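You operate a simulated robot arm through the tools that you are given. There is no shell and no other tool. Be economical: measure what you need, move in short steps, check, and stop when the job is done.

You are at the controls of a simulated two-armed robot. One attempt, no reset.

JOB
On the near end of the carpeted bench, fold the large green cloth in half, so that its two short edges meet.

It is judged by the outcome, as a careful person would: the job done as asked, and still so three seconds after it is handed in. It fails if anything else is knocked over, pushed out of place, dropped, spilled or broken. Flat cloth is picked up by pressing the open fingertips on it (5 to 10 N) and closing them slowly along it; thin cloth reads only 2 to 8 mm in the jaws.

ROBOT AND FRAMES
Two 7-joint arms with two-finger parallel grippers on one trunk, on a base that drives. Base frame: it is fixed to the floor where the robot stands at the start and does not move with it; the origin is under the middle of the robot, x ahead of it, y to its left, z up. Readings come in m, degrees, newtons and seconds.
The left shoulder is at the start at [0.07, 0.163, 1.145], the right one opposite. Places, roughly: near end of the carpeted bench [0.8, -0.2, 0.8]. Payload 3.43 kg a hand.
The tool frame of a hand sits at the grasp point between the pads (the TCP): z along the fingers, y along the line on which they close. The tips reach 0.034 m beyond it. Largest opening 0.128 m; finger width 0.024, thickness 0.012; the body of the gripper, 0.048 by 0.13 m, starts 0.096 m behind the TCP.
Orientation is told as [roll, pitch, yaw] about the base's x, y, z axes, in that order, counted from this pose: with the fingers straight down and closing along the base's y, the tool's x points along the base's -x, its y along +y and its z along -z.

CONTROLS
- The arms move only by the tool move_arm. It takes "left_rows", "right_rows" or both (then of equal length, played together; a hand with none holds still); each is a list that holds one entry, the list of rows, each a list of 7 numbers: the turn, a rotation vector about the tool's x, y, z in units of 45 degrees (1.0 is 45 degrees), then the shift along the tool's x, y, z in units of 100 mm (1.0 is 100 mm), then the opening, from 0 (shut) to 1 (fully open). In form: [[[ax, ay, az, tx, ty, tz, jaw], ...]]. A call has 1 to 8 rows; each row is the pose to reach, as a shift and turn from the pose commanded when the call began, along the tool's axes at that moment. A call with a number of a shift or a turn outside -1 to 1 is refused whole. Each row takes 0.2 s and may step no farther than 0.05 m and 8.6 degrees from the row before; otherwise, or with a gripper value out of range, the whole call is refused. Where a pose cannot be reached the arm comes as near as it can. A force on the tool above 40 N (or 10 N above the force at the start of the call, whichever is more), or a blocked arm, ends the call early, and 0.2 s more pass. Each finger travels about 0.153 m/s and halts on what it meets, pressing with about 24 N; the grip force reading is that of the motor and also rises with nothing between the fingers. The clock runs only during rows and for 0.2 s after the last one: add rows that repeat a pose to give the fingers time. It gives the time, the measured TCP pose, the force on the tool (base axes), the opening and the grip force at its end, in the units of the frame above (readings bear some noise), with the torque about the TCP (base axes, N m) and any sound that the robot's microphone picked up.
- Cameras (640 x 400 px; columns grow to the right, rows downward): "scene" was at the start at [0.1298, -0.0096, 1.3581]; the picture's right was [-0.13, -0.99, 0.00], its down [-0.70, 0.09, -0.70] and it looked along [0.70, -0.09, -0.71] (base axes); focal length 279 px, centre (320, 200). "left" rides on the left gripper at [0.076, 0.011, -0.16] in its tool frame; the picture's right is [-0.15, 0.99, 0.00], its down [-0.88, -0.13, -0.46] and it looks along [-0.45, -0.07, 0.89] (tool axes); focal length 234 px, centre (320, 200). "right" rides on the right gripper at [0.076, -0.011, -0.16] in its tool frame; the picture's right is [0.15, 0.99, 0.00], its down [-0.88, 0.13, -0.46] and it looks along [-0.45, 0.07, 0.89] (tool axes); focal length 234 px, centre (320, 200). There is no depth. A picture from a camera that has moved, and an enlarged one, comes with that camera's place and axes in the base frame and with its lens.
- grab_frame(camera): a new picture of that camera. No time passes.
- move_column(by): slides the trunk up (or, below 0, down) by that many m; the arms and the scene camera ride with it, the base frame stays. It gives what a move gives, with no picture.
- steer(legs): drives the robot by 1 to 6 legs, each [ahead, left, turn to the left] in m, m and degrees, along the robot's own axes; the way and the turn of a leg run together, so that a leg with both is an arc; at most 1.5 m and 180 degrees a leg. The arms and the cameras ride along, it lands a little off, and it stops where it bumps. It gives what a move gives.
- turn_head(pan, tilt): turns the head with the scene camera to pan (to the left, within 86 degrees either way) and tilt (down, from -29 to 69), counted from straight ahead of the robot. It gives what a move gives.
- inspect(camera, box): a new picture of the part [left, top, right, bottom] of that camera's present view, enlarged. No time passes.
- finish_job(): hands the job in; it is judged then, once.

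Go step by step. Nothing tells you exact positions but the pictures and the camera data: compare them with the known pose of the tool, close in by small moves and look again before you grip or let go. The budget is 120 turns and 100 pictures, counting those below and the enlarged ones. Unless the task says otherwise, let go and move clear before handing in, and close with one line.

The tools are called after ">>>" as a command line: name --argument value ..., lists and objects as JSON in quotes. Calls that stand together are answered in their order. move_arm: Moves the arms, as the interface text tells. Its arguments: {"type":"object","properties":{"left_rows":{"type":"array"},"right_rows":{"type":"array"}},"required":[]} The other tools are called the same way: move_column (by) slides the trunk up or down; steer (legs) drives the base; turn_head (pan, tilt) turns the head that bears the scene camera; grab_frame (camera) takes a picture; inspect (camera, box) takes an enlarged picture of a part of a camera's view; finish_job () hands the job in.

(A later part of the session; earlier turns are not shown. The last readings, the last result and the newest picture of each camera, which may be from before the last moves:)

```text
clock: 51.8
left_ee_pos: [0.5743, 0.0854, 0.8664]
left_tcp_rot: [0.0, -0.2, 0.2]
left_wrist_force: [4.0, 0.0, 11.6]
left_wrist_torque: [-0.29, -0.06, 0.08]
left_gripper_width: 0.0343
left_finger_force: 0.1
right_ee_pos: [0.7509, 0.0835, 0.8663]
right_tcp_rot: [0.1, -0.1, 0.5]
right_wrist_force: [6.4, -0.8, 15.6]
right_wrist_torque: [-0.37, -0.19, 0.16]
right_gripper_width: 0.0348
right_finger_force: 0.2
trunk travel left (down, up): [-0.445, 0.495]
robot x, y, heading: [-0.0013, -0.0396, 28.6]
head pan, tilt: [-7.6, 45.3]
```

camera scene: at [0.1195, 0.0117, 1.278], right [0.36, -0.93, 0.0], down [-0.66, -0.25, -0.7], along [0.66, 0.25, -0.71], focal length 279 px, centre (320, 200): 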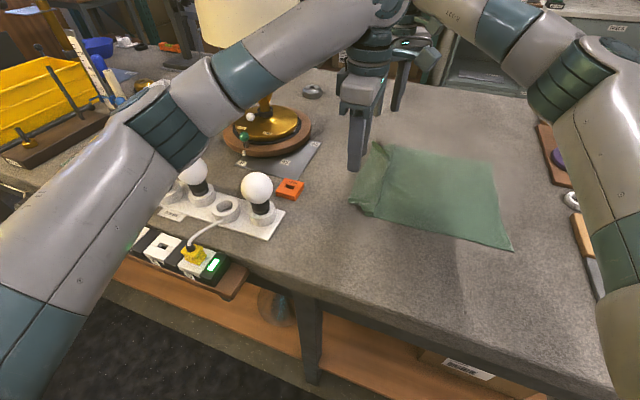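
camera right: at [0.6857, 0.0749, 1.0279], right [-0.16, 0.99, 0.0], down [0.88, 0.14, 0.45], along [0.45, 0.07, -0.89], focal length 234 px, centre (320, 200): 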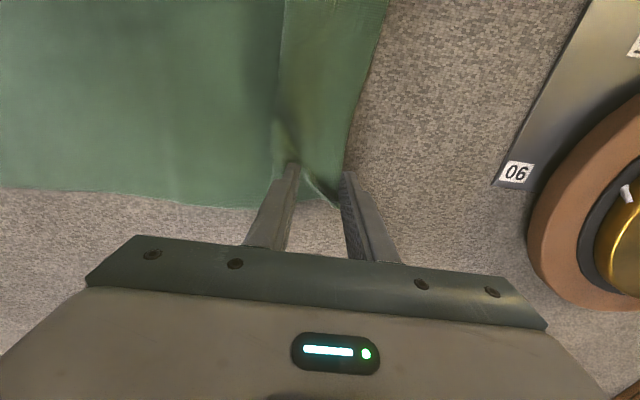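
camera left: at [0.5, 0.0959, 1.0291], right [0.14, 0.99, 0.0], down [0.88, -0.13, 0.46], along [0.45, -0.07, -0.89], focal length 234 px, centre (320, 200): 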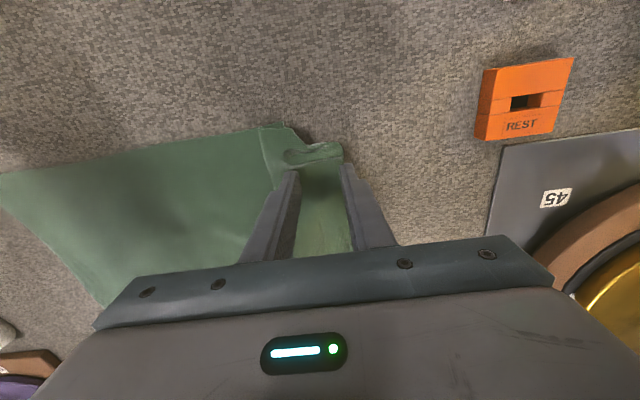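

>>> move_arm --right_rows '[[[0, 0, 0, 0, 0, -0.015, 0.24], [0, 0, 0, 0, 0, -0.015, 0.2], [0, 0, 0, 0, 0, -0.015, 0.16], [0, 0, 0, 0, 0, -0.015, 0.12], [0, 0, 0, 0, 0, -0.015, 0.08], [0, 0, 0, 0, 0, -0.015, 0.04], [0, 0, 0, 0, 0, -0.015, 0], [0, 0, 0, 0, 0, -0.015, 0]]]' --left_rows '[[[0, 0, 0, 0, 0, -0.005, 0.24], [0, 0, 0, 0, 0, -0.005, 0.2], [0, 0, 0, 0, 0, -0.005, 0.16], [0, 0, 0, 0, 0, -0.005, 0.12], [0, 0, 0, 0, 0, -0.005, 0.08], [0, 0, 0, 0, 0, -0.005, 0.04], [0, 0, 0, 0, 0, -0.005, 0], [0, 0, 0, 0, 0, -0.005, 0]]]'

>>> move_arm --right_rows '[[[0, 0, 0, 0, 0, -0.15, 0], [0, 0, 0, 0, 0, -0.3, 0], [0, 0, 0, 0, 0, -0.45, 0]]]' --left_rows '[[[0, 0, 0, 0, 0, -0.15, 0], [0, 0, 0, 0, 0, -0.3, 0], [0, 0, 0, 0, 0, -0.45, 0]]]'

>>> grab_frame --camera "left"

>>> grab_frame --camera "right"

>>> grab_frame --camera "scene"

```text
clock: 53.6
left_ee_pos: [0.5751, 0.0858, 0.8642]
left_tcp_rot: [0.1, -0.1, 0.1]
left_wrist_force: [-1.3, -0.4, 8.3]
left_wrist_torque: [0.06, 0.02, 0.02]
left_gripper_width: 0.0017
left_finger_force: 23.9
right_ee_pos: [0.7498, 0.0839, 0.8645]
right_tcp_rot: [0.1, 0.2, 0.5]
right_wrist_force: [-1.1, -0.3, 3.0]
right_wrist_torque: [-0.06, 0.04, 0.0]
right_gripper_width: 0.0029
right_finger_force: 23.3
trunk travel left (down, up): [-0.445, 0.495]
robot x, y, heading: [-0.0042, -0.0408, 28.3]
head pan, tilt: [-7.6, 45.3]
```

```text
clock: 54.4
left_ee_pos: [0.5754, 0.0872, 0.9093]
left_tcp_rot: [0.0, 0.1, 0.3]
left_wrist_force: [-0.5, -0.6, 0.5]
left_wrist_torque: [0.0, -0.01, 0.0]
left_gripper_width: 0.0021
left_finger_force: 24.3
right_ee_pos: [0.7505, 0.0834, 0.9099]
right_tcp_rot: [0.1, 0.1, 0.6]
right_wrist_force: [-0.3, -0.6, 0.1]
right_wrist_torque: [0.02, 0.03, -0.01]
right_gripper_width: 0.003
right_finger_force: 23.9
trunk travel left (down, up): [-0.445, 0.495]
robot x, y, heading: [-0.0015, -0.0406, 28.4]
head pan, tilt: [-7.6, 45.3]
```

```text
39 pictures are left
camera left: at [0.4998, 0.0963, 1.0699], right [0.14, 0.99, 0.0], down [0.88, -0.13, 0.46], along [0.45, -0.06, -0.89], focal length 234 px, centre (320, 200)
```

left: 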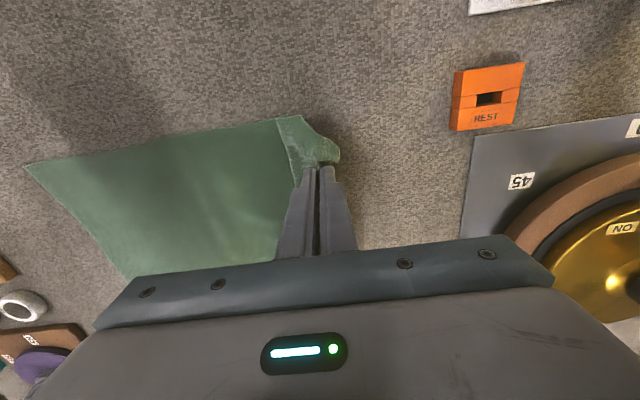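

```text
38 pictures are left
camera right: at [0.6752, 0.0718, 1.0697], right [-0.16, 0.99, 0.0], down [0.88, 0.14, 0.45], along [0.45, 0.07, -0.89], focal length 234 px, centre (320, 200)
```

right: 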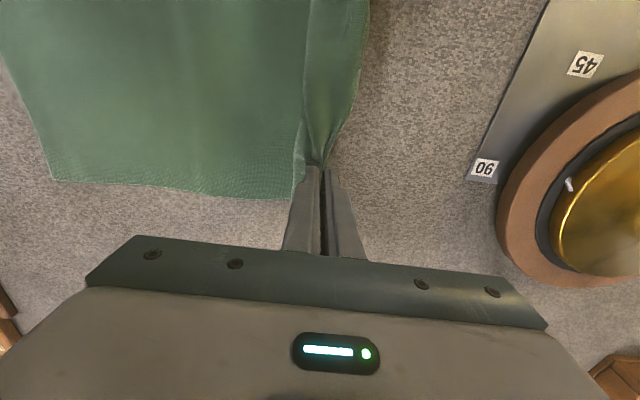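

```text
37 pictures are left
camera scene: at [0.1186, 0.0115, 1.1781], right [0.36, -0.93, 0.0], down [-0.66, -0.25, -0.7], along [0.66, 0.25, -0.71], focal length 279 px, centre (320, 200)
```

scene: 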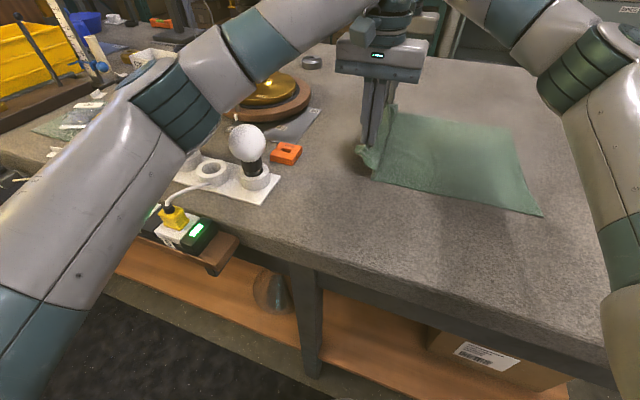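

Both hands hold the edge, now with the cloth hanging straight down. The opposite edge is at y ≈ −0.215, so the crease should be near −0.022. I climb along the arc.

>>> move_arm --right_rows '[[[0, 0, 0, 0, 0, -0.25, 0], [0, 0, 0, 0, -0.03, -0.5, 0], [0, 0, 0, 0, -0.12, -0.75, 0], [0, 0, 0, 0, -0.3, -0.95, 0], [0, 0, 0, 0, -0.5, -1, 0]]]' --left_rows '[[[0, 0, 0, 0, 0, -0.25, 0], [0, 0, 0, 0, -0.03, -0.5, 0], [0, 0, 0, 0, -0.12, -0.75, 0], [0, 0, 0, 0, -0.3, -0.95, 0], [0, 0, 0, 0, -0.5, -1, 0]]]'

>>> move_column --by 0.02

>>> steer --legs '[[-0.05, -0.093, 0]]'

>>> grab_frame --camera "scene"

>>> grab_frame --camera "left"

```text
clock: 55.6
left_ee_pos: [0.5752, 0.0357, 1.0087]
left_tcp_rot: [0.1, -0.1, 0.2]
left_wrist_force: [1.1, -0.7, -0.3]
left_wrist_torque: [0.02, 0.02, 0.0]
left_gripper_width: 0.0021
left_finger_force: 24.3
right_ee_pos: [0.7525, 0.0339, 1.0094]
right_tcp_rot: [0.1, 0.1, 0.5]
right_wrist_force: [-0.1, -0.2, 0.2]
right_wrist_torque: [0.0, -0.01, -0.02]
right_gripper_width: 0.0028
right_finger_force: 24.3
trunk travel left (down, up): [-0.445, 0.495]
robot x, y, heading: [0.0002, -0.0408, 28.5]
head pan, tilt: [-7.6, 45.3]
```

```text
clock: 56.2
left_ee_pos: [0.5748, 0.0364, 1.0287]
left_tcp_rot: [0.0, -0.1, 0.3]
left_wrist_force: [-0.2, 0.0, -0.1]
left_wrist_torque: [-0.02, -0.01, 0.0]
left_gripper_width: 0.002
left_finger_force: 24.1
right_ee_pos: [0.7524, 0.0352, 1.0308]
right_tcp_rot: [-0.1, 0.2, 0.4]
right_wrist_force: [0.3, 0.8, -0.6]
right_wrist_torque: [-0.04, 0.0, 0.02]
right_gripper_width: 0.0028
right_finger_force: 24.2
trunk travel left (down, up): [-0.465, 0.475]
robot x, y, heading: [-0.0012, -0.0441, 28.7]
head pan, tilt: [-7.6, 45.3]
```

```text
clock: 57.4
left_ee_pos: [0.5742, -0.0685, 1.0292]
left_tcp_rot: [0.1, -0.1, 0.2]
left_wrist_force: [0.6, 0.4, 0.0]
left_wrist_torque: [0.02, 0.0, -0.03]
left_gripper_width: 0.0019
left_finger_force: 24.1
right_ee_pos: [0.7523, -0.0709, 1.03]
right_tcp_rot: [0.2, 0.1, 0.6]
right_wrist_force: [0.6, 0.1, -0.8]
right_wrist_torque: [0.05, 0.0, 0.01]
right_gripper_width: 0.003
right_finger_force: 24.0
trunk travel left (down, up): [-0.465, 0.475]
robot x, y, heading: [0.0004, -0.1513, 28.5]
head pan, tilt: [-7.6, 45.3]
```

```text
36 pictures are left
camera scene: at [0.1197, -0.0939, 1.1981], right [0.36, -0.93, 0.0], down [-0.66, -0.25, -0.7], along [0.66, 0.25, -0.71], focal length 279 px, centre (320, 200)
```

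scene: 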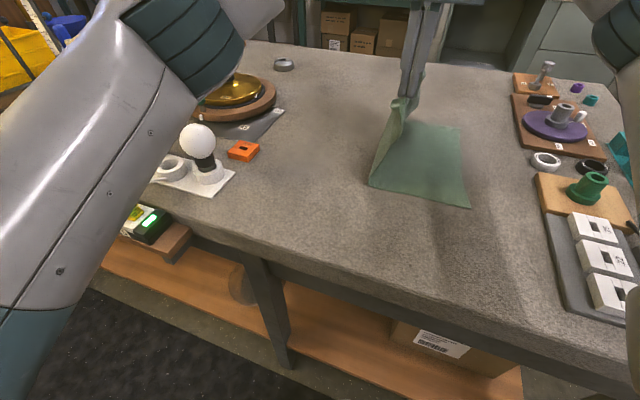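

```text
35 pictures are left
camera left: at [0.5003, -0.0588, 1.1896], right [0.14, 0.99, 0.0], down [0.88, -0.13, 0.46], along [0.45, -0.06, -0.89], focal length 234 px, centre (320, 200)
```

left: 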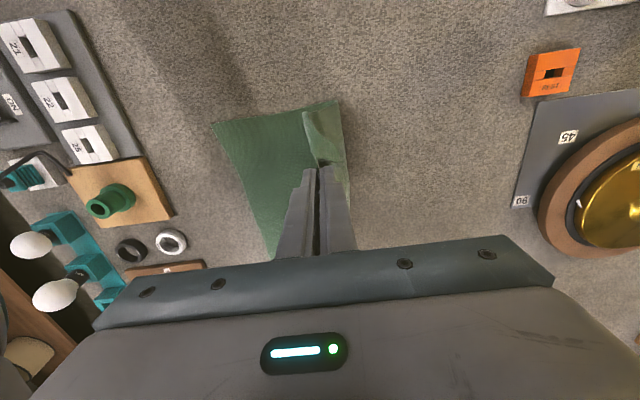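

The crease sits at y ≈ −0.03 with the bottom undisturbed. I go on along the arc.

>>> move_arm --right_rows '[[[0, 0, 0, 0, -0.28, 0.04, 0], [0, 0, 0, 0, -0.5, 0.15, 0], [0, 0, 0, 0, -0.7, 0.34, 0], [0, 0, 0, 0, -0.87, 0.58, 0]]]' --left_rows '[[[0, 0, 0, 0, -0.3, 0.04, 0], [0, 0, 0, 0, -0.55, 0.15, 0], [0, 0, 0, 0, -0.8, 0.34, 0], [0, 0, 0, 0, -1.0, 0.58, 0]]]'

>>> grab_frame --camera "scene"

>>> grab_frame --camera "left"

```text
clock: 58.4
left_ee_pos: [0.5766, -0.1541, 0.9869]
left_tcp_rot: [-0.1, -0.1, 0.5]
left_wrist_force: [0.4, -0.8, 0.0]
left_wrist_torque: [-0.02, 0.0, 0.01]
left_gripper_width: 0.0019
left_finger_force: 24.2
left hand out of reach, approached as far as the arm can: row 4
right_ee_pos: [0.7536, -0.1568, 0.9702]
right_tcp_rot: [0.1, 0.2, 0.6]
right_wrist_force: [-0.8, 0.4, 0.3]
right_wrist_torque: [0.02, 0.04, 0.01]
right_gripper_width: 0.0029
right_finger_force: 23.9
trunk travel left (down, up): [-0.465, 0.475]
robot x, y, heading: [0.0011, -0.1477, 28.2]
head pan, tilt: [-7.6, 45.3]
```

```text
34 pictures are left
camera scene: at [0.121, -0.0933, 1.1979], right [0.36, -0.93, 0.0], down [-0.66, -0.25, -0.7], along [0.66, 0.25, -0.71], focal length 279 px, centre (320, 200)
```

scene: 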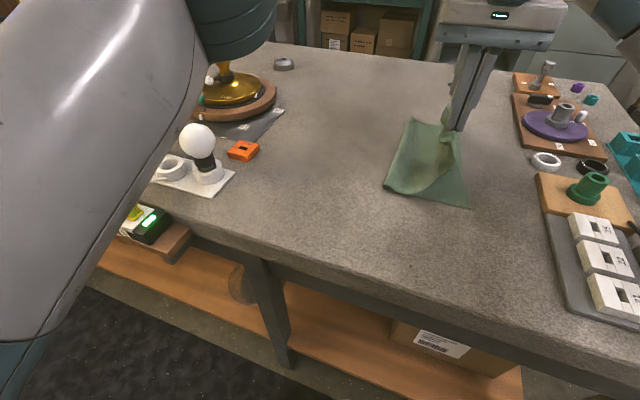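

```text
33 pictures are left
camera left: at [0.5018, -0.1437, 1.1475], right [0.14, 0.99, 0.0], down [0.88, -0.12, 0.46], along [0.45, -0.07, -0.89], focal length 234 px, centre (320, 200)
```

left: 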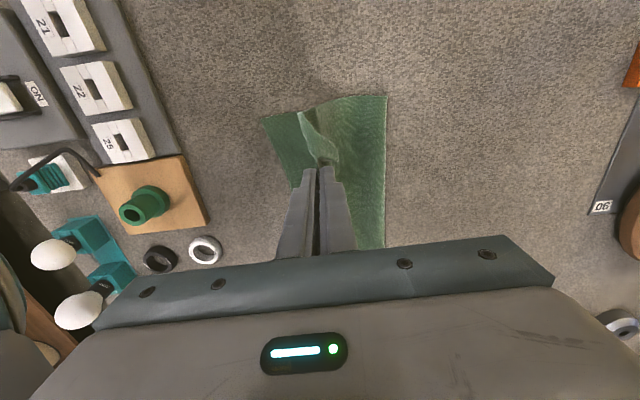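

The crease is drifting to −0.067 because the high arc lets it roll early. A low rolling fold keeps the lengths determinate, so I go back left past the crease, come down to about 3 cm, and then drag the edge over at that low height.

>>> move_arm --right_rows '[[[0, 0, 0, 0, 0.2, -0.2, 0], [0, 0, 0, 0, 0.4, -0.35, 0], [0, 0, 0, 0, 0.7, -0.35, 0], [0, 0, 0, 0, 1, -0.3, 0]]]' --left_rows '[[[0, 0, 0, 0, 0.2, -0.1, 0], [0, 0, 0, 0, 0.4, -0.2, 0], [0, 0, 0, 0, 0.7, -0.2, 0], [0, 0, 0, 0, 1, -0.15, 0]]]'

>>> move_arm --right_rows '[[[0, 0, 0, 0, 0.3, 0.1, 0], [0, 0, 0, 0, 0.6, 0.25, 0], [0, 0, 0, 0, 0.85, 0.45, 0], [0, 0, 0, 0, 1, 0.7, 0], [0, 0, 0, 0, 1, 0.95, 0]]]' --left_rows '[[[0, 0, 0, 0, 0.3, 0.1, 0], [0, 0, 0, 0, 0.6, 0.25, 0], [0, 0, 0, 0, 0.8, 0.45, 0], [0, 0, 0, 0, 0.9, 0.7, 0], [0, 0, 0, 0, 0.9, 0.95, 0]]]'

>>> grab_frame --camera "scene"

>>> grab_frame --camera "left"

```text
clock: 59.4
left_ee_pos: [0.5761, -0.0526, 1.0023]
left_tcp_rot: [0.0, 0.0, 0.3]
left_wrist_force: [0.5, -0.6, 0.4]
left_wrist_torque: [-0.05, -0.01, 0.0]
left_gripper_width: 0.002
left_finger_force: 23.7
right_ee_pos: [0.7527, -0.054, 1.0028]
right_tcp_rot: [-0.2, 0.3, 0.6]
right_wrist_force: [-0.3, 0.1, -0.3]
right_wrist_torque: [-0.01, 0.0, 0.01]
right_gripper_width: 0.0027
right_finger_force: 23.9
trunk travel left (down, up): [-0.465, 0.475]
robot x, y, heading: [-0.0003, -0.1455, 28.5]
head pan, tilt: [-7.6, 45.3]
```

```text
clock: 60.6
left_ee_pos: [0.5743, 0.0364, 0.9068]
left_tcp_rot: [0.0, 0.0, 0.2]
left_wrist_force: [0.8, 0.1, -0.6]
left_wrist_torque: [-0.01, 0.03, 0.04]
left_gripper_width: 0.002
left_finger_force: 24.2
right_ee_pos: [0.7526, 0.044, 0.906]
right_tcp_rot: [0.1, 0.2, 0.5]
right_wrist_force: [-0.4, 0.0, 0.6]
right_wrist_torque: [0.01, 0.02, 0.01]
right_gripper_width: 0.0027
right_finger_force: 24.2
trunk travel left (down, up): [-0.465, 0.475]
robot x, y, heading: [-0.0014, -0.1456, 28.5]
head pan, tilt: [-7.6, 45.3]
```

```text
32 pictures are left
camera scene: at [0.1207, -0.0934, 1.198], right [0.36, -0.93, 0.0], down [-0.66, -0.25, -0.7], along [0.66, 0.25, -0.71], focal length 279 px, centre (320, 200)
```

scene: 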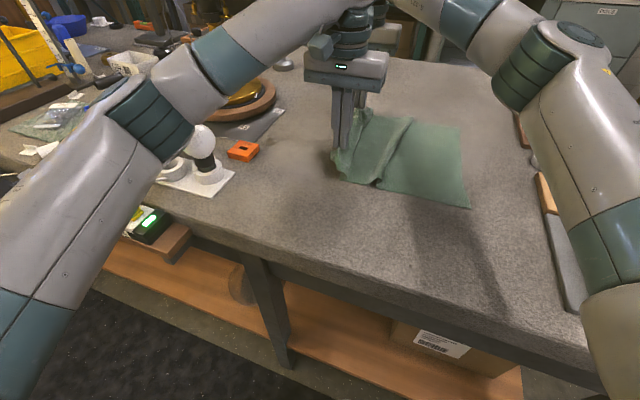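

```text
31 pictures are left
camera left: at [0.5008, 0.0452, 1.0673], right [0.14, 0.99, 0.0], down [0.88, -0.13, 0.46], along [0.45, -0.06, -0.89], focal length 234 px, centre (320, 200)
```

left: 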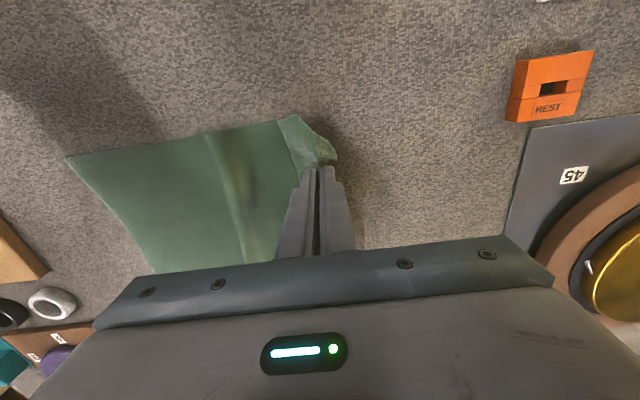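

Lengths tell me the crease stays put if the hand descends on a 45° line (h ≈ 0.2 + y). So I raise to h ≈ 0.17 above y ≈ −0.03 and then lay it down diagonally.

>>> move_arm --right_rows '[[[0, 0, 0, 0, 0, -0.25, 0], [0, 0, 0, 0, 0, -0.5, 0], [0, 0, 0, 0, 0, -0.75, 0], [0, 0, 0, 0, 0, -1, 0]]]' --left_rows '[[[0, 0, 0, 0, 0, -0.25, 0], [0, 0, 0, 0, 0, -0.5, 0], [0, 0, 0, 0, 0, -0.75, 0], [0, 0, 0, 0, 0, -1, 0]]]'

>>> move_column --by 0.03

>>> steer --legs '[[-0.03, -0.056, 0]]'

>>> grab_frame --camera "scene"

>>> grab_frame --camera "left"

```text
clock: 61.6
left_ee_pos: [0.5729, 0.0356, 1.0087]
left_tcp_rot: [0.0, 0.0, 0.2]
left_wrist_force: [-0.4, -0.4, -0.2]
left_wrist_torque: [0.01, -0.05, 0.03]
left_gripper_width: 0.0023
left_finger_force: 23.4
right_ee_pos: [0.7498, 0.0432, 1.0076]
right_tcp_rot: [0.0, 0.0, 0.5]
right_wrist_force: [-0.9, -0.6, 0.4]
right_wrist_torque: [0.01, -0.02, -0.01]
right_gripper_width: 0.0028
right_finger_force: 24.1
trunk travel left (down, up): [-0.465, 0.475]
robot x, y, heading: [0.0031, -0.1445, 28.6]
head pan, tilt: [-7.6, 45.3]
```

```text
clock: 62.4
left_ee_pos: [0.5752, 0.0372, 1.0374]
left_tcp_rot: [0.0, 0.1, 0.2]
left_wrist_force: [0.7, -1.0, 0.3]
left_wrist_torque: [0.01, 0.02, 0.0]
left_gripper_width: 0.002
left_finger_force: 24.6
right_ee_pos: [0.7515, 0.0446, 1.0368]
right_tcp_rot: [0.0, 0.2, 0.7]
right_wrist_force: [0.3, 0.2, -0.4]
right_wrist_torque: [0.0, -0.01, -0.04]
right_gripper_width: 0.0025
right_finger_force: 23.9
trunk travel left (down, up): [-0.495, 0.445]
robot x, y, heading: [0.0002, -0.1511, 28.7]
head pan, tilt: [-7.6, 45.3]
```

```text
clock: 63.4
left_ee_pos: [0.5754, -0.0288, 1.0373]
left_tcp_rot: [0.1, 0.0, 0.3]
left_wrist_force: [0.5, -0.4, -0.1]
left_wrist_torque: [0.05, -0.04, 0.02]
left_gripper_width: 0.0018
left_finger_force: 23.8
right_ee_pos: [0.7512, -0.0208, 1.036]
right_tcp_rot: [0.1, 0.0, 0.7]
right_wrist_force: [0.0, -0.4, -0.1]
right_wrist_torque: [0.04, 0.02, -0.01]
right_gripper_width: 0.0028
right_finger_force: 24.1
trunk travel left (down, up): [-0.495, 0.445]
robot x, y, heading: [0.0016, -0.2061, 28.5]
head pan, tilt: [-7.6, 45.3]
```

```text
30 pictures are left
camera scene: at [0.1201, -0.1574, 1.2281], right [0.36, -0.93, 0.0], down [-0.66, -0.25, -0.7], along [0.66, 0.25, -0.71], focal length 279 px, centre (320, 200)
```

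scene: 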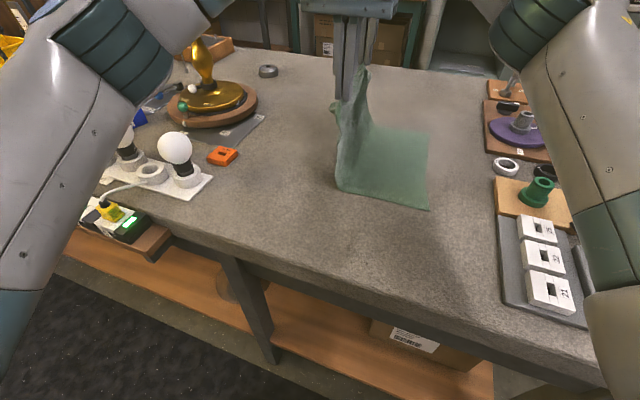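

```text
29 pictures are left
camera left: at [0.4999, -0.0185, 1.1975], right [0.14, 0.99, 0.0], down [0.88, -0.13, 0.46], along [0.45, -0.06, -0.89], focal length 234 px, centre (320, 200)
```

left: 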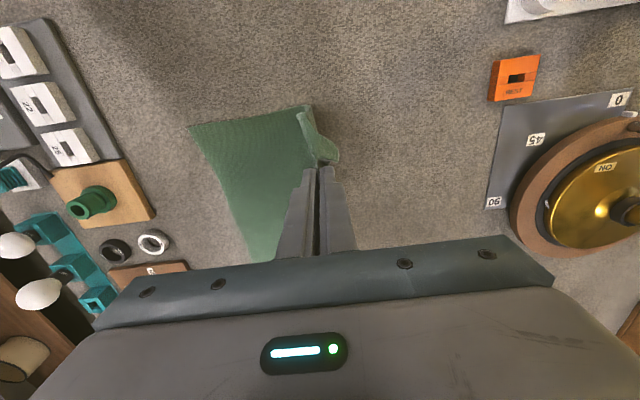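

Crease at −0.031, bottom edge at −0.224: just right. Now the diagonal lay-down, first half.

>>> move_arm --right_rows '[[[0, 0, 0, 0, -0.28, 0.15, 0], [0, 0, 0, 0, -0.53, 0.4, 0], [0, 0, 0, 0, -0.75, 0.65, 0], [0, 0, 0, 0, -0.95, 0.88, 0]]]' --left_rows '[[[0, 0, 0, 0, -0.3, 0.15, 0], [0, 0, 0, 0, -0.55, 0.4, 0], [0, 0, 0, 0, -0.8, 0.65, 0], [0, 0, 0, 0, -1, 0.88, 0]]]'

>>> grab_frame --camera "scene"

>>> grab_frame --camera "left"

```text
clock: 64.4
left_ee_pos: [0.5751, -0.1297, 0.9495]
left_tcp_rot: [0.0, 0.1, 0.1]
left_wrist_force: [0.1, -0.3, 0.2]
left_wrist_torque: [0.0, 0.03, 0.0]
left_gripper_width: 0.0021
left_finger_force: 23.7
right_ee_pos: [0.7525, -0.1154, 0.9479]
right_tcp_rot: [0.2, 0.3, 0.6]
right_wrist_force: [0.7, -0.9, -0.9]
right_wrist_torque: [0.05, -0.01, -0.03]
right_gripper_width: 0.0027
right_finger_force: 23.8
trunk travel left (down, up): [-0.495, 0.445]
robot x, y, heading: [0.0027, -0.2093, 28.1]
head pan, tilt: [-7.6, 45.3]
```

```text
28 pictures are left
camera scene: at [0.1211, -0.1576, 1.2281], right [0.36, -0.93, 0.0], down [-0.66, -0.25, -0.7], along [0.66, 0.25, -0.71], focal length 279 px, centre (320, 200)
```

scene: 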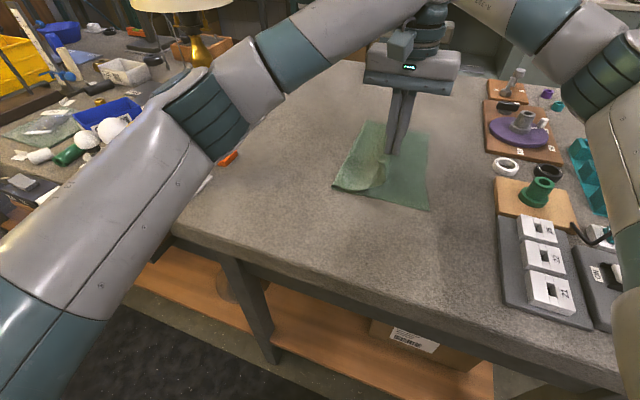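

```text
27 pictures are left
camera left: at [0.5006, -0.1195, 1.1097], right [0.14, 0.99, 0.0], down [0.88, -0.13, 0.46], along [0.45, -0.06, -0.89], focal length 234 px, centre (320, 200)
```

left: 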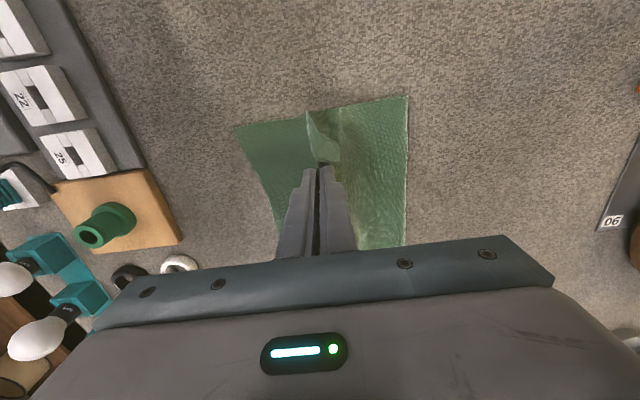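

The cloth trails neatly with the crease at −0.026. Second half of the diagonal.

>>> move_arm --right_rows '[[[0, 0, 0, 0, -0.2, 0.2, 0], [0, 0, 0, 0, -0.4, 0.4, 0], [0, 0, 0, 0, -0.58, 0.58, 0], [0, 0, 0, 0, -0.73, 0.73, 0]]]' --left_rows '[[[0, 0, 0, 0, -0.2, 0.2, 0], [0, 0, 0, 0, -0.4, 0.4, 0], [0, 0, 0, 0, -0.6, 0.58, 0], [0, 0, 0, 0, -0.77, 0.74, 0]]]'

>>> grab_frame --camera "scene"

>>> grab_frame --camera "left"

>>> grab_frame --camera "right"

```text
clock: 65.4
left_ee_pos: [0.5753, -0.2048, 0.8746]
left_tcp_rot: [0.0, 0.0, 0.2]
left_wrist_force: [0.8, 0.5, 0.5]
left_wrist_torque: [0.03, -0.04, -0.04]
left_gripper_width: 0.002
left_finger_force: 24.6
right_ee_pos: [0.7529, -0.1882, 0.8759]
right_tcp_rot: [0.1, 0.0, 0.7]
right_wrist_force: [-0.5, 0.2, -1.0]
right_wrist_torque: [-0.03, -0.04, -0.04]
right_gripper_width: 0.0029
right_finger_force: 23.8
trunk travel left (down, up): [-0.495, 0.445]
robot x, y, heading: [0.0006, -0.2111, 28.3]
head pan, tilt: [-7.6, 45.3]
```

```text
26 pictures are left
camera scene: at [0.1204, -0.157, 1.2281], right [0.36, -0.93, 0.0], down [-0.66, -0.25, -0.7], along [0.66, 0.25, -0.71], focal length 279 px, centre (320, 200)
```

scene: 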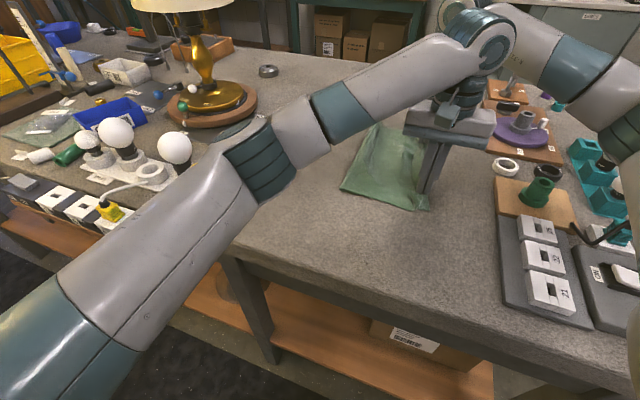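

```text
25 pictures are left
camera left: at [0.5005, -0.1947, 1.0345], right [0.14, 0.99, 0.0], down [0.88, -0.13, 0.46], along [0.45, -0.06, -0.89], focal length 234 px, centre (320, 200)
```

left: 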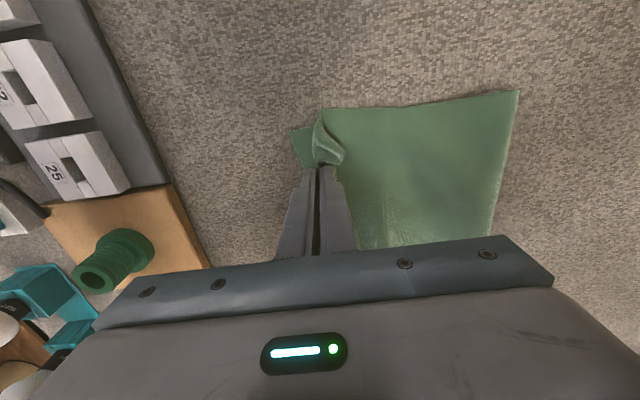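

```text
24 pictures are left
camera right: at [0.6776, -0.1991, 1.0345], right [-0.16, 0.99, 0.0], down [0.88, 0.14, 0.45], along [0.45, 0.07, -0.89], focal length 234 px, centre (320, 200)
```

right: 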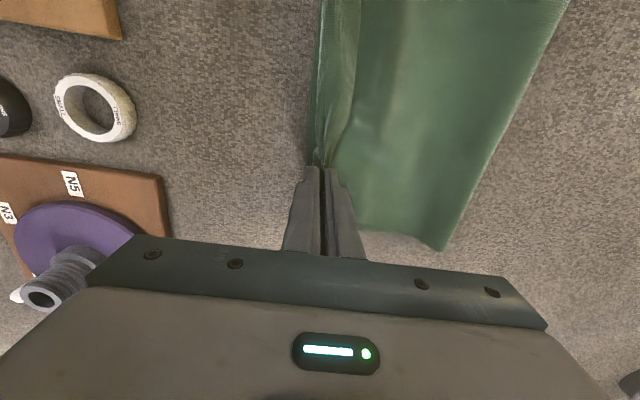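

It has landed neatly apart from a small curl of the edge strip on the +y side of the fingers. I look closely before releasing.

>>> inspect --camera "right" --box '[280, 0, 600, 260]'

>>> inspect --camera "scene" --box '[320, 110, 480, 220]'

```text
1.54 times, centred on (440, 130) of right
camera zoom: at [0.6776, -0.1991, 1.0345], right [-0.16, 0.99, 0.0], down [0.88, 0.14, 0.45], along [0.45, 0.07, -0.89], focal length 360 px, centre (135, 308)
```

zoom: 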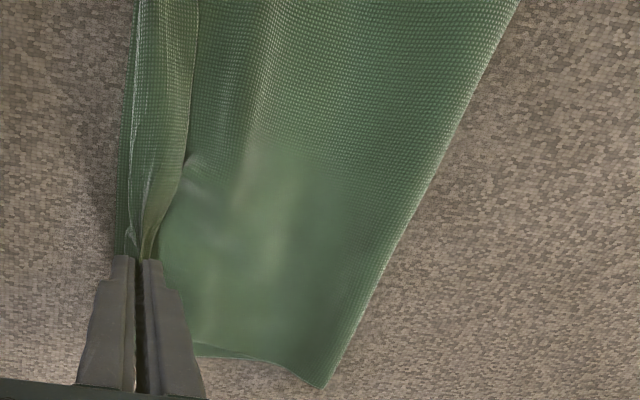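

```text
3.64 times, centred on (400, 165) of scene
camera zoom: at [0.1204, -0.157, 1.2281], right [0.36, -0.93, 0.0], down [-0.66, -0.25, -0.7], along [0.66, 0.25, -0.71], focal length 1016 px, centre (29, 327)
```

zoom: 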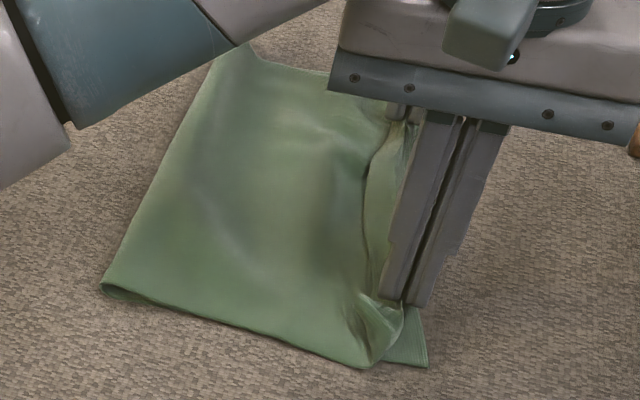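

I lower the last few millimetres, open slowly, and lift clear to look.

>>> move_arm --left_rows '[[[0, 0, 0, 0, 0.03, 0.05, 0], [0, 0, 0, 0, 0.05, 0.07, 0.03], [0, 0, 0, 0, 0.05, 0.07, 0.08], [0, 0, 0, 0, 0.05, 0.07, 0.14], [0, 0, 0, 0, 0.05, 0.07, 0.2], [0, 0, 0, 0, 0.05, 0.07, 0.25], [0, 0, 0, 0, 0.05, 0.07, 0.25]]]' --right_rows '[[[0, 0, 0, 0, 0.05, 0.05, 0], [0, 0, 0, 0, 0.08, 0.07, 0.03], [0, 0, 0, 0, 0.08, 0.07, 0.08], [0, 0, 0, 0, 0.08, 0.07, 0.14], [0, 0, 0, 0, 0.08, 0.07, 0.2], [0, 0, 0, 0, 0.08, 0.07, 0.25], [0, 0, 0, 0, 0.08, 0.07, 0.25]]]'

>>> move_column --by 0.12

>>> grab_frame --camera "left"

>>> grab_frame --camera "right"

```text
clock: 67.0
left_ee_pos: [0.5747, -0.1991, 0.8681]
left_tcp_rot: [0.0, 0.0, 0.2]
left_wrist_force: [0.0, 0.1, 0.2]
left_wrist_torque: [0.05, -0.01, 0.0]
left_gripper_width: 0.0319
left_finger_force: 0.1
right_ee_pos: [0.7526, -0.1785, 0.8686]
right_tcp_rot: [0.0, 0.1, 0.6]
right_wrist_force: [1.0, -0.4, -0.1]
right_wrist_torque: [0.0, 0.0, 0.0]
right_gripper_width: 0.0322
right_finger_force: 0.1
trunk travel left (down, up): [-0.495, 0.445]
robot x, y, heading: [0.0013, -0.2102, 28.3]
head pan, tilt: [-7.6, 45.3]
```

```text
clock: 68.5
left_ee_pos: [0.5755, -0.1999, 0.9869]
left_tcp_rot: [0.0, 0.0, 0.3]
left_wrist_force: [-0.8, -0.3, 1.1]
left_wrist_torque: [0.02, 0.0, 0.01]
left_gripper_width: 0.0318
left_finger_force: 0.0
right_ee_pos: [0.7527, -0.1798, 0.9883]
right_tcp_rot: [0.1, 0.2, 0.7]
right_wrist_force: [-0.5, -0.9, -0.4]
right_wrist_torque: [0.03, 0.05, 0.0]
right_gripper_width: 0.0321
right_finger_force: 0.0
trunk travel left (down, up): [-0.615, 0.325]
robot x, y, heading: [0.004, -0.2108, 28.6]
head pan, tilt: [-7.6, 45.3]
```

```text
21 pictures are left
camera left: at [0.5007, -0.1893, 1.1478], right [0.14, 0.99, 0.0], down [0.88, -0.13, 0.46], along [0.45, -0.07, -0.89], focal length 234 px, centre (320, 200)
```

left: 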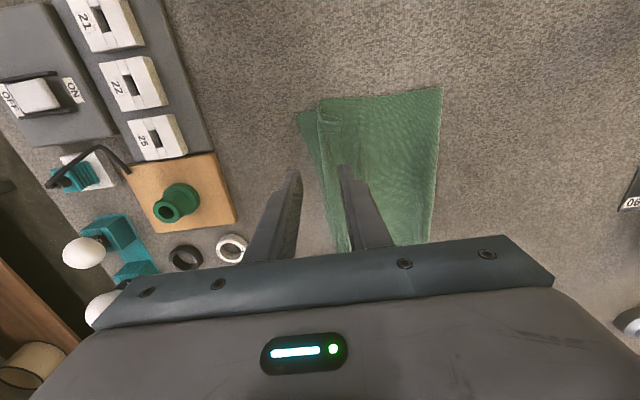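

```text
20 pictures are left
camera right: at [0.6778, -0.191, 1.1478], right [-0.16, 0.99, 0.0], down [0.88, 0.14, 0.45], along [0.45, 0.07, -0.89], focal length 234 px, centre (320, 200)
```

right: 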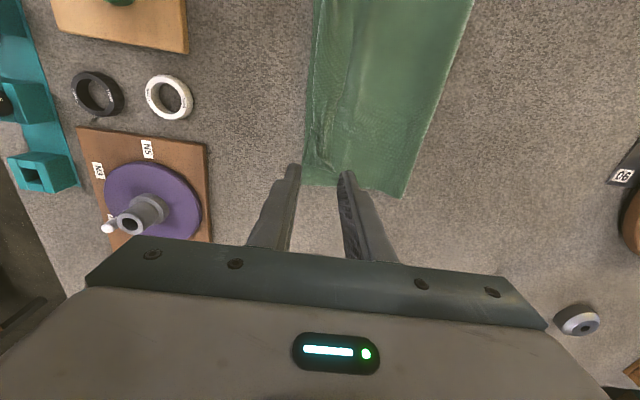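

>>> inspect --camera "left" --box '[280, 80, 460, 250]'

>>> inspect --camera "right" --box '[290, 0, 490, 200]'

```text
2.35 times, centred on (370, 165) of left
camera zoom: at [0.5007, -0.1893, 1.1478], right [0.14, 0.99, 0.0], down [0.88, -0.13, 0.46], along [0.45, -0.07, -0.89], focal length 551 px, centre (202, 282)
```

zoom: 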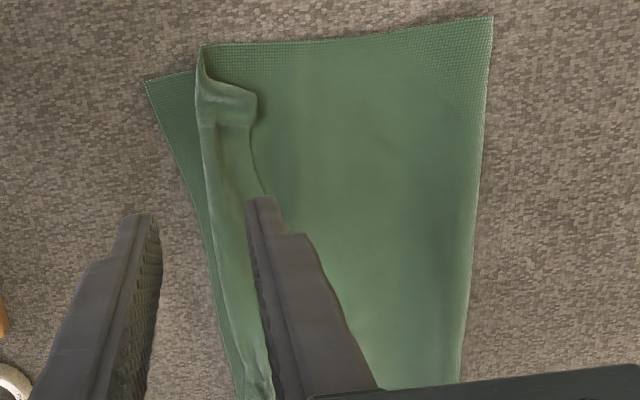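

```text
2.00 times, centred on (390, 100) of right
camera zoom: at [0.6778, -0.191, 1.1478], right [-0.16, 0.99, 0.0], down [0.88, 0.14, 0.45], along [0.45, 0.07, -0.89], focal length 468 px, centre (180, 400)
```

zoom: 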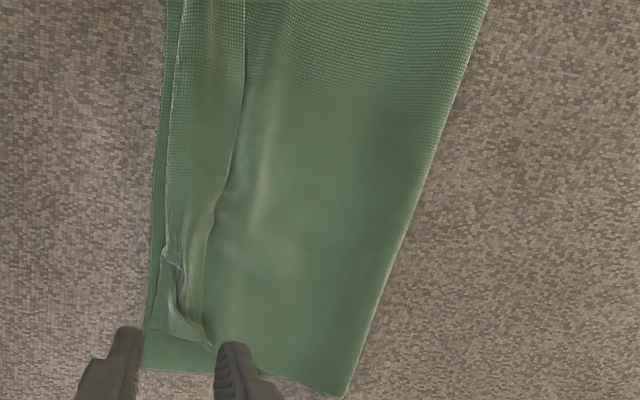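

The edge strip (about 2.5 cm) lies curled back on top of the fold; flipped forward, it would land right on the bottom edge (near −0.22, far −0.20). I'll push its free edge over with closed fingertips from the +y side, barely touching the layer below.

>>> move_arm --left_rows '[[[0, 0, 0, 0, 0.3, 0, 0.1], [0, 0, 0, 0, 0.55, 0, 0], [0, 0, 0, 0, 0.55, 0, 0]]]' --right_rows '[[[0, 0, 0, 0, 0.2, 0, 0.1], [0, 0, 0, 0, 0.4, 0, 0], [0, 0, 0, 0, 0.4, 0, 0]]]'

>>> move_column --by -0.119

>>> grab_frame --camera "left"

```text
clock: 69.3
left_ee_pos: [0.5745, -0.1456, 0.9877]
left_tcp_rot: [0.1, 0.1, 0.2]
left_wrist_force: [-0.1, -0.4, -0.1]
left_wrist_torque: [0.02, 0.03, 0.0]
left_gripper_width: 0.0001
left_finger_force: 23.7
right_ee_pos: [0.7529, -0.1406, 0.9884]
right_tcp_rot: [0.1, 0.0, 0.5]
right_wrist_force: [0.4, -1.0, 0.4]
right_wrist_torque: [0.0, 0.05, -0.02]
right_gripper_width: 0.0
right_finger_force: 24.0
trunk travel left (down, up): [-0.615, 0.325]
robot x, y, heading: [0.0017, -0.2106, 28.6]
head pan, tilt: [-7.6, 45.3]
```

```text
clock: 70.8
left_ee_pos: [0.5741, -0.1453, 0.87]
left_tcp_rot: [0.0, 0.0, 0.2]
left_wrist_force: [0.6, 0.3, 0.9]
left_wrist_torque: [-0.04, 0.0, 0.02]
left_gripper_width: 0.0
left_finger_force: 23.6
right_ee_pos: [0.7518, -0.1394, 0.8688]
right_tcp_rot: [0.1, 0.1, 0.5]
right_wrist_force: [-0.3, 0.4, -0.1]
right_wrist_torque: [-0.03, -0.02, -0.01]
right_gripper_width: 0.0001
right_finger_force: 23.7
trunk travel left (down, up): [-0.496, 0.444]
robot x, y, heading: [0.0025, -0.2084, 28.4]
head pan, tilt: [-7.6, 45.3]
```

```text
17 pictures are left
camera left: at [0.4996, -0.1338, 1.03], right [0.14, 0.99, 0.0], down [0.88, -0.13, 0.46], along [0.45, -0.07, -0.89], focal length 234 px, centre (320, 200)
```

left: 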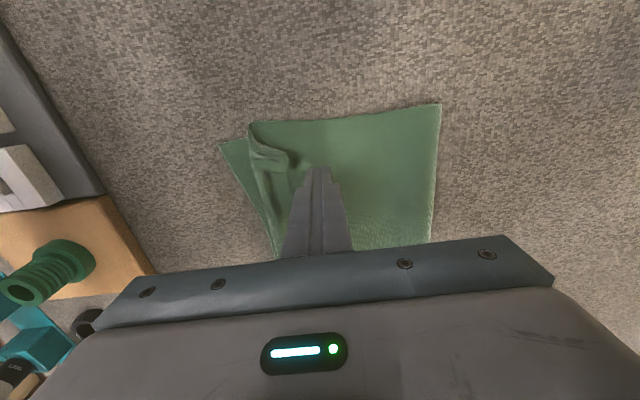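

>>> move_arm --left_rows '[[[0, 0, 0, 0, 0, 0.02, 0], [0, 0, 0, 0, -0.1, 0.02, 0], [0, 0, 0, 0, -0.2, 0.02, 0], [0, 0, 0, 0, -0.32, 0.02, 0], [0, 0, 0, 0, -0.44, 0.02, 0], [0, 0, 0, 0, -0.56, 0.01, 0], [0, 0, 0, 0, -0.68, 0, 0]]]' --right_rows '[[[0, 0, 0, 0, 0, 0.01, 0], [0, 0, 0, 0, -0.1, 0.01, 0], [0, 0, 0, 0, -0.2, 0.01, 0], [0, 0, 0, 0, -0.3, 0.01, 0], [0, 0, 0, 0, -0.4, 0.01, 0], [0, 0, 0, 0, -0.5, 0, 0], [0, 0, 0, 0, -0.58, 0, 0]]]'

>>> grab_frame --camera "left"

>>> grab_frame --camera "right"

```text
clock: 72.3
left_ee_pos: [0.5753, -0.2128, 0.8693]
left_tcp_rot: [0.1, 0.1, 0.2]
left_wrist_force: [0.4, 0.1, 0.2]
left_wrist_torque: [0.0, -0.02, 0.0]
left_gripper_width: 0.0001
left_finger_force: 24.3
right_ee_pos: [0.7523, -0.1974, 0.8698]
right_tcp_rot: [-0.1, 0.1, 0.5]
right_wrist_force: [0.4, 0.4, 0.3]
right_wrist_torque: [-0.04, -0.04, -0.02]
right_gripper_width: 0.0
right_finger_force: 24.1
trunk travel left (down, up): [-0.496, 0.444]
robot x, y, heading: [0.0038, -0.2129, 28.2]
head pan, tilt: [-7.6, 45.3]
```

```text
16 pictures are left
camera left: at [0.4997, -0.2027, 1.0298], right [0.14, 0.99, 0.0], down [0.88, -0.13, 0.46], along [0.45, -0.06, -0.89], focal length 234 px, centre (320, 200)
```

left: 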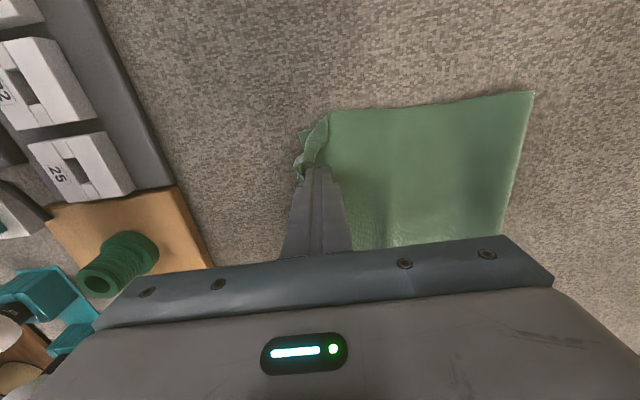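

```text
15 pictures are left
camera right: at [0.6778, -0.2095, 1.0289], right [-0.16, 0.99, 0.0], down [0.88, 0.14, 0.45], along [0.45, 0.07, -0.89], focal length 234 px, centre (320, 200)
```

right: 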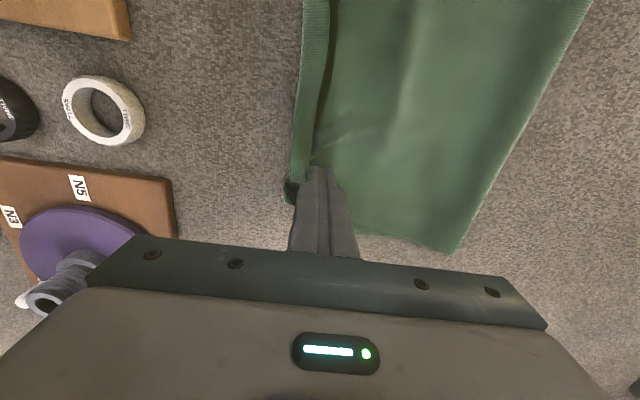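

The strip is rolling forward. I lift and check.

>>> move_column --by 0.12

>>> inspect --camera "left" --box '[270, 60, 510, 260]'

>>> inspect --camera "right" --box '[270, 0, 510, 220]'

```text
clock: 73.8
left_ee_pos: [0.5749, -0.2129, 0.9891]
left_tcp_rot: [0.0, 0.0, 0.2]
left_wrist_force: [-0.3, -0.2, -0.9]
left_wrist_torque: [-0.02, 0.02, 0.02]
left_gripper_width: 0.0
left_finger_force: 23.6
right_ee_pos: [0.7534, -0.1959, 0.9883]
right_tcp_rot: [-0.1, 0.2, 0.6]
right_wrist_force: [0.6, 0.5, 0.4]
right_wrist_torque: [0.0, 0.0, -0.02]
right_gripper_width: 0.0
right_finger_force: 23.6
trunk travel left (down, up): [-0.616, 0.324]
robot x, y, heading: [-0.0008, -0.2114, 28.5]
head pan, tilt: [-7.6, 45.3]
```

```text
2.00 times, centred on (390, 160) of left
camera zoom: at [0.5003, -0.2021, 1.1496], right [0.14, 0.99, 0.0], down [0.88, -0.13, 0.46], along [0.45, -0.06, -0.89], focal length 468 px, centre (180, 280)
```

zoom: 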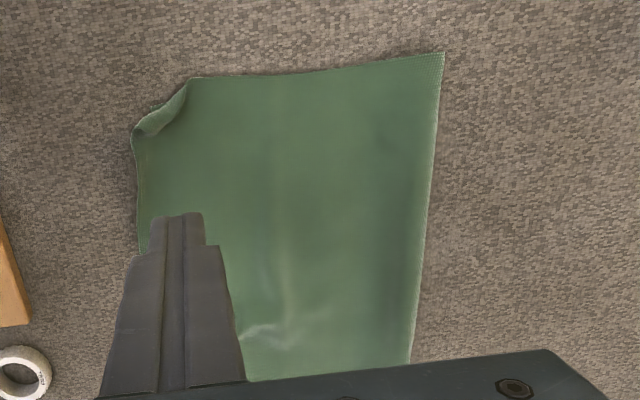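

```text
1.82 times, centred on (390, 110) of right
camera zoom: at [0.6784, -0.2089, 1.1484], right [-0.16, 0.99, 0.0], down [0.88, 0.14, 0.45], along [0.45, 0.07, -0.89], focal length 426 px, centre (193, 364)
```

zoom: 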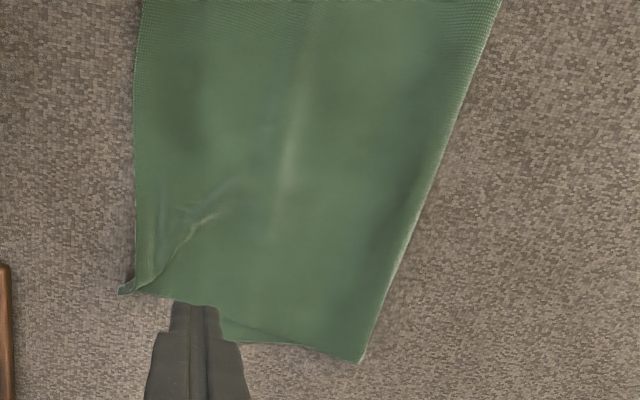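

Excellent: the strip flipped along the whole length; only the near corner is still turned back a bit. I shift the left hand for a clear close view.

>>> move_arm --left_rows '[[[0, 0, 0, 0.25, 0.25, 0, 0], [0, 0, 0, 0.5, 0.5, 0, 0]]]'

>>> inspect --camera "left" --box '[200, 100, 380, 240]'

```text
clock: 74.5
left_ee_pos: [0.5237, -0.1617, 0.9895]
left_tcp_rot: [0.0, 0.1, 0.1]
left_wrist_force: [-0.2, 0.2, -0.3]
left_wrist_torque: [-0.03, -0.01, 0.0]
left_gripper_width: 0.0001
left_finger_force: 23.6
right_ee_pos: [0.7534, -0.1961, 0.9905]
right_tcp_rot: [0.0, 0.2, 0.6]
right_wrist_force: [0.1, -0.1, 0.3]
right_wrist_torque: [-0.01, -0.02, 0.02]
right_gripper_width: 0.0001
right_finger_force: 24.4
trunk travel left (down, up): [-0.616, 0.324]
robot x, y, heading: [0.0027, -0.2094, 28.5]
head pan, tilt: [-7.6, 45.3]
```

```text
2.86 times, centred on (290, 170) of left
camera zoom: at [0.449, -0.1512, 1.1498], right [0.14, 0.99, 0.0], down [0.88, -0.13, 0.46], along [0.45, -0.07, -0.89], focal length 669 px, centre (406, 286)
```

zoom: 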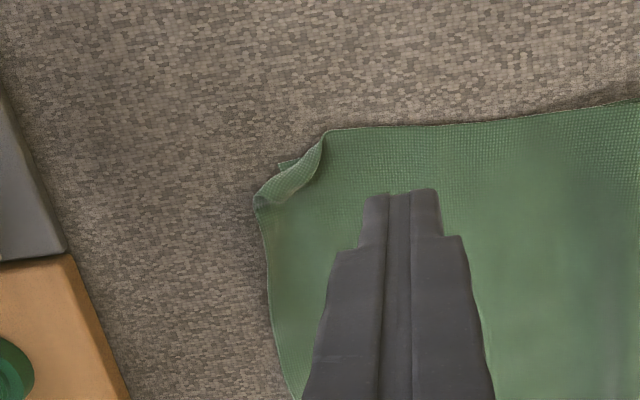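

The top layer's near corner is curled back ~2 cm. I nudge it outward diagonally with the closed left fingertip (raising the right hand first).

>>> move_arm --left_rows '[[[0, 0, 0, -0.24, -0.13, 0, 0], [0, 0, 0, -0.48, -0.26, 0, 0], [0, 0, 0, -0.48, -0.26, 0, 0]]]' --right_rows '[[[0, 0, 0, 0, 0, -0.3, 0], [0, 0, 0, 0, 0, -0.6, 0], [0, 0, 0, 0, 0, -0.8, 0]]]'

>>> move_column --by -0.12

>>> move_arm --left_rows '[[[0, 0, 0, 0, 0, 0.02, 0], [0, 0, 0, 0.08, -0.08, 0.02, 0], [0, 0, 0, 0.16, -0.16, 0.02, 0], [0, 0, 0, 0.24, -0.24, 0.02, 0], [0, 0, 0, 0.32, -0.32, 0.02, 0], [0, 0, 0, 0.38, -0.38, 0.01, 0]]]'

>>> move_column --by 0.12

>>> move_arm --left_rows '[[[0, 0, 0, 0.2, 0.3, 0, 0], [0, 0, 0, 0.4, 0.6, 0, 0]]]'

>>> inspect --camera "left" --box '[200, 100, 480, 260]'

```text
clock: 75.2
left_ee_pos: [0.5727, -0.188, 0.9899]
left_tcp_rot: [0.0, 0.0, 0.2]
left_wrist_force: [-0.4, -0.6, 0.6]
left_wrist_torque: [0.0, -0.05, -0.02]
left_gripper_width: 0.0
left_finger_force: 24.2
right_ee_pos: [0.7534, -0.1961, 1.069]
right_tcp_rot: [0.0, 0.1, 0.6]
right_wrist_force: [0.3, -0.6, 0.2]
right_wrist_torque: [0.0, -0.01, -0.01]
right_gripper_width: 0.0
right_finger_force: 24.1
trunk travel left (down, up): [-0.616, 0.324]
robot x, y, heading: [0.0016, -0.2098, 28.4]
head pan, tilt: [-7.6, 45.3]
```

```text
clock: 76.8
left_ee_pos: [0.5728, -0.1884, 0.8696]
left_tcp_rot: [-0.1, 0.0, 0.2]
left_wrist_force: [-1.0, 0.5, -0.6]
left_wrist_torque: [-0.01, -0.03, 0.02]
left_gripper_width: 0.0001
left_finger_force: 24.2
right_ee_pos: [0.755, -0.1978, 0.9498]
right_tcp_rot: [0.2, 0.0, 0.6]
right_wrist_force: [-0.6, -0.2, 0.7]
right_wrist_torque: [-0.05, 0.0, -0.02]
right_gripper_width: 0.0
right_finger_force: 23.6
trunk travel left (down, up): [-0.496, 0.444]
robot x, y, heading: [0.0049, -0.2146, 28.1]
head pan, tilt: [-7.6, 45.3]
```

```text
clock: 78.2
left_ee_pos: [0.5357, -0.2271, 0.8691]
left_tcp_rot: [0.1, 0.0, 0.2]
left_wrist_force: [0.3, -0.1, 0.2]
left_wrist_torque: [0.05, 0.02, 0.03]
left_gripper_width: 0.0
left_finger_force: 24.0
right_ee_pos: [0.7539, -0.1977, 0.949]
right_tcp_rot: [0.0, 0.1, 0.4]
right_wrist_force: [0.0, 0.0, 0.7]
right_wrist_torque: [-0.01, -0.04, 0.0]
right_gripper_width: 0.0
right_finger_force: 23.8
trunk travel left (down, up): [-0.496, 0.444]
robot x, y, heading: [0.0031, -0.2092, 28.4]
head pan, tilt: [-7.6, 45.3]
```

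```text
clock: 79.7
left_ee_pos: [0.5346, -0.2259, 0.9876]
left_tcp_rot: [0.0, 0.1, 0.2]
left_wrist_force: [0.1, 0.4, 0.5]
left_wrist_torque: [0.02, -0.01, -0.01]
left_gripper_width: 0.0002
left_finger_force: 24.2
right_ee_pos: [0.7534, -0.1966, 1.0683]
right_tcp_rot: [0.0, 0.2, 0.6]
right_wrist_force: [-0.8, -0.3, -0.1]
right_wrist_torque: [0.0, 0.01, 0.0]
right_gripper_width: 0.0003
right_finger_force: 24.0
trunk travel left (down, up): [-0.616, 0.324]
robot x, y, heading: [-0.0003, -0.2077, 28.5]
head pan, tilt: [-7.6, 45.3]
```

```text
clock: 80.2
left_ee_pos: [0.4947, -0.1656, 0.9874]
left_tcp_rot: [-0.2, 0.0, 0.2]
left_wrist_force: [0.5, -0.1, 0.0]
left_wrist_torque: [-0.02, -0.02, -0.02]
left_gripper_width: 0.0004
left_finger_force: 24.0
right_ee_pos: [0.7539, -0.1965, 1.0685]
right_tcp_rot: [0.1, 0.1, 0.7]
right_wrist_force: [0.5, 0.0, 0.3]
right_wrist_torque: [0.01, -0.01, -0.02]
right_gripper_width: 0.0003
right_finger_force: 24.3
trunk travel left (down, up): [-0.616, 0.324]
robot x, y, heading: [-0.0009, -0.2108, 28.6]
head pan, tilt: [-7.6, 45.3]
```

```text
2.29 times, centred on (340, 180) of left
camera zoom: at [0.4199, -0.1552, 1.1483], right [0.14, 0.99, 0.0], down [0.88, -0.13, 0.46], along [0.45, -0.07, -0.89], focal length 535 px, centre (274, 246)
```

zoom: 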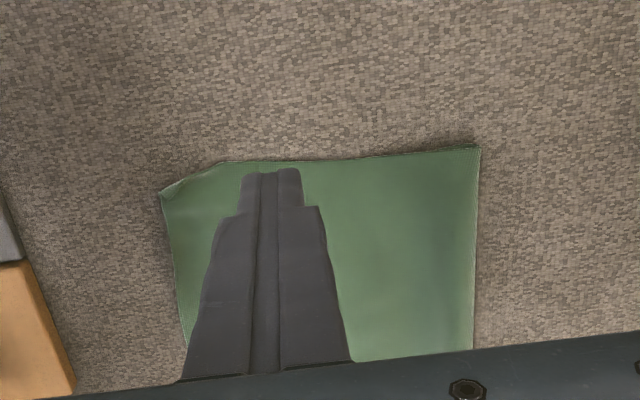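

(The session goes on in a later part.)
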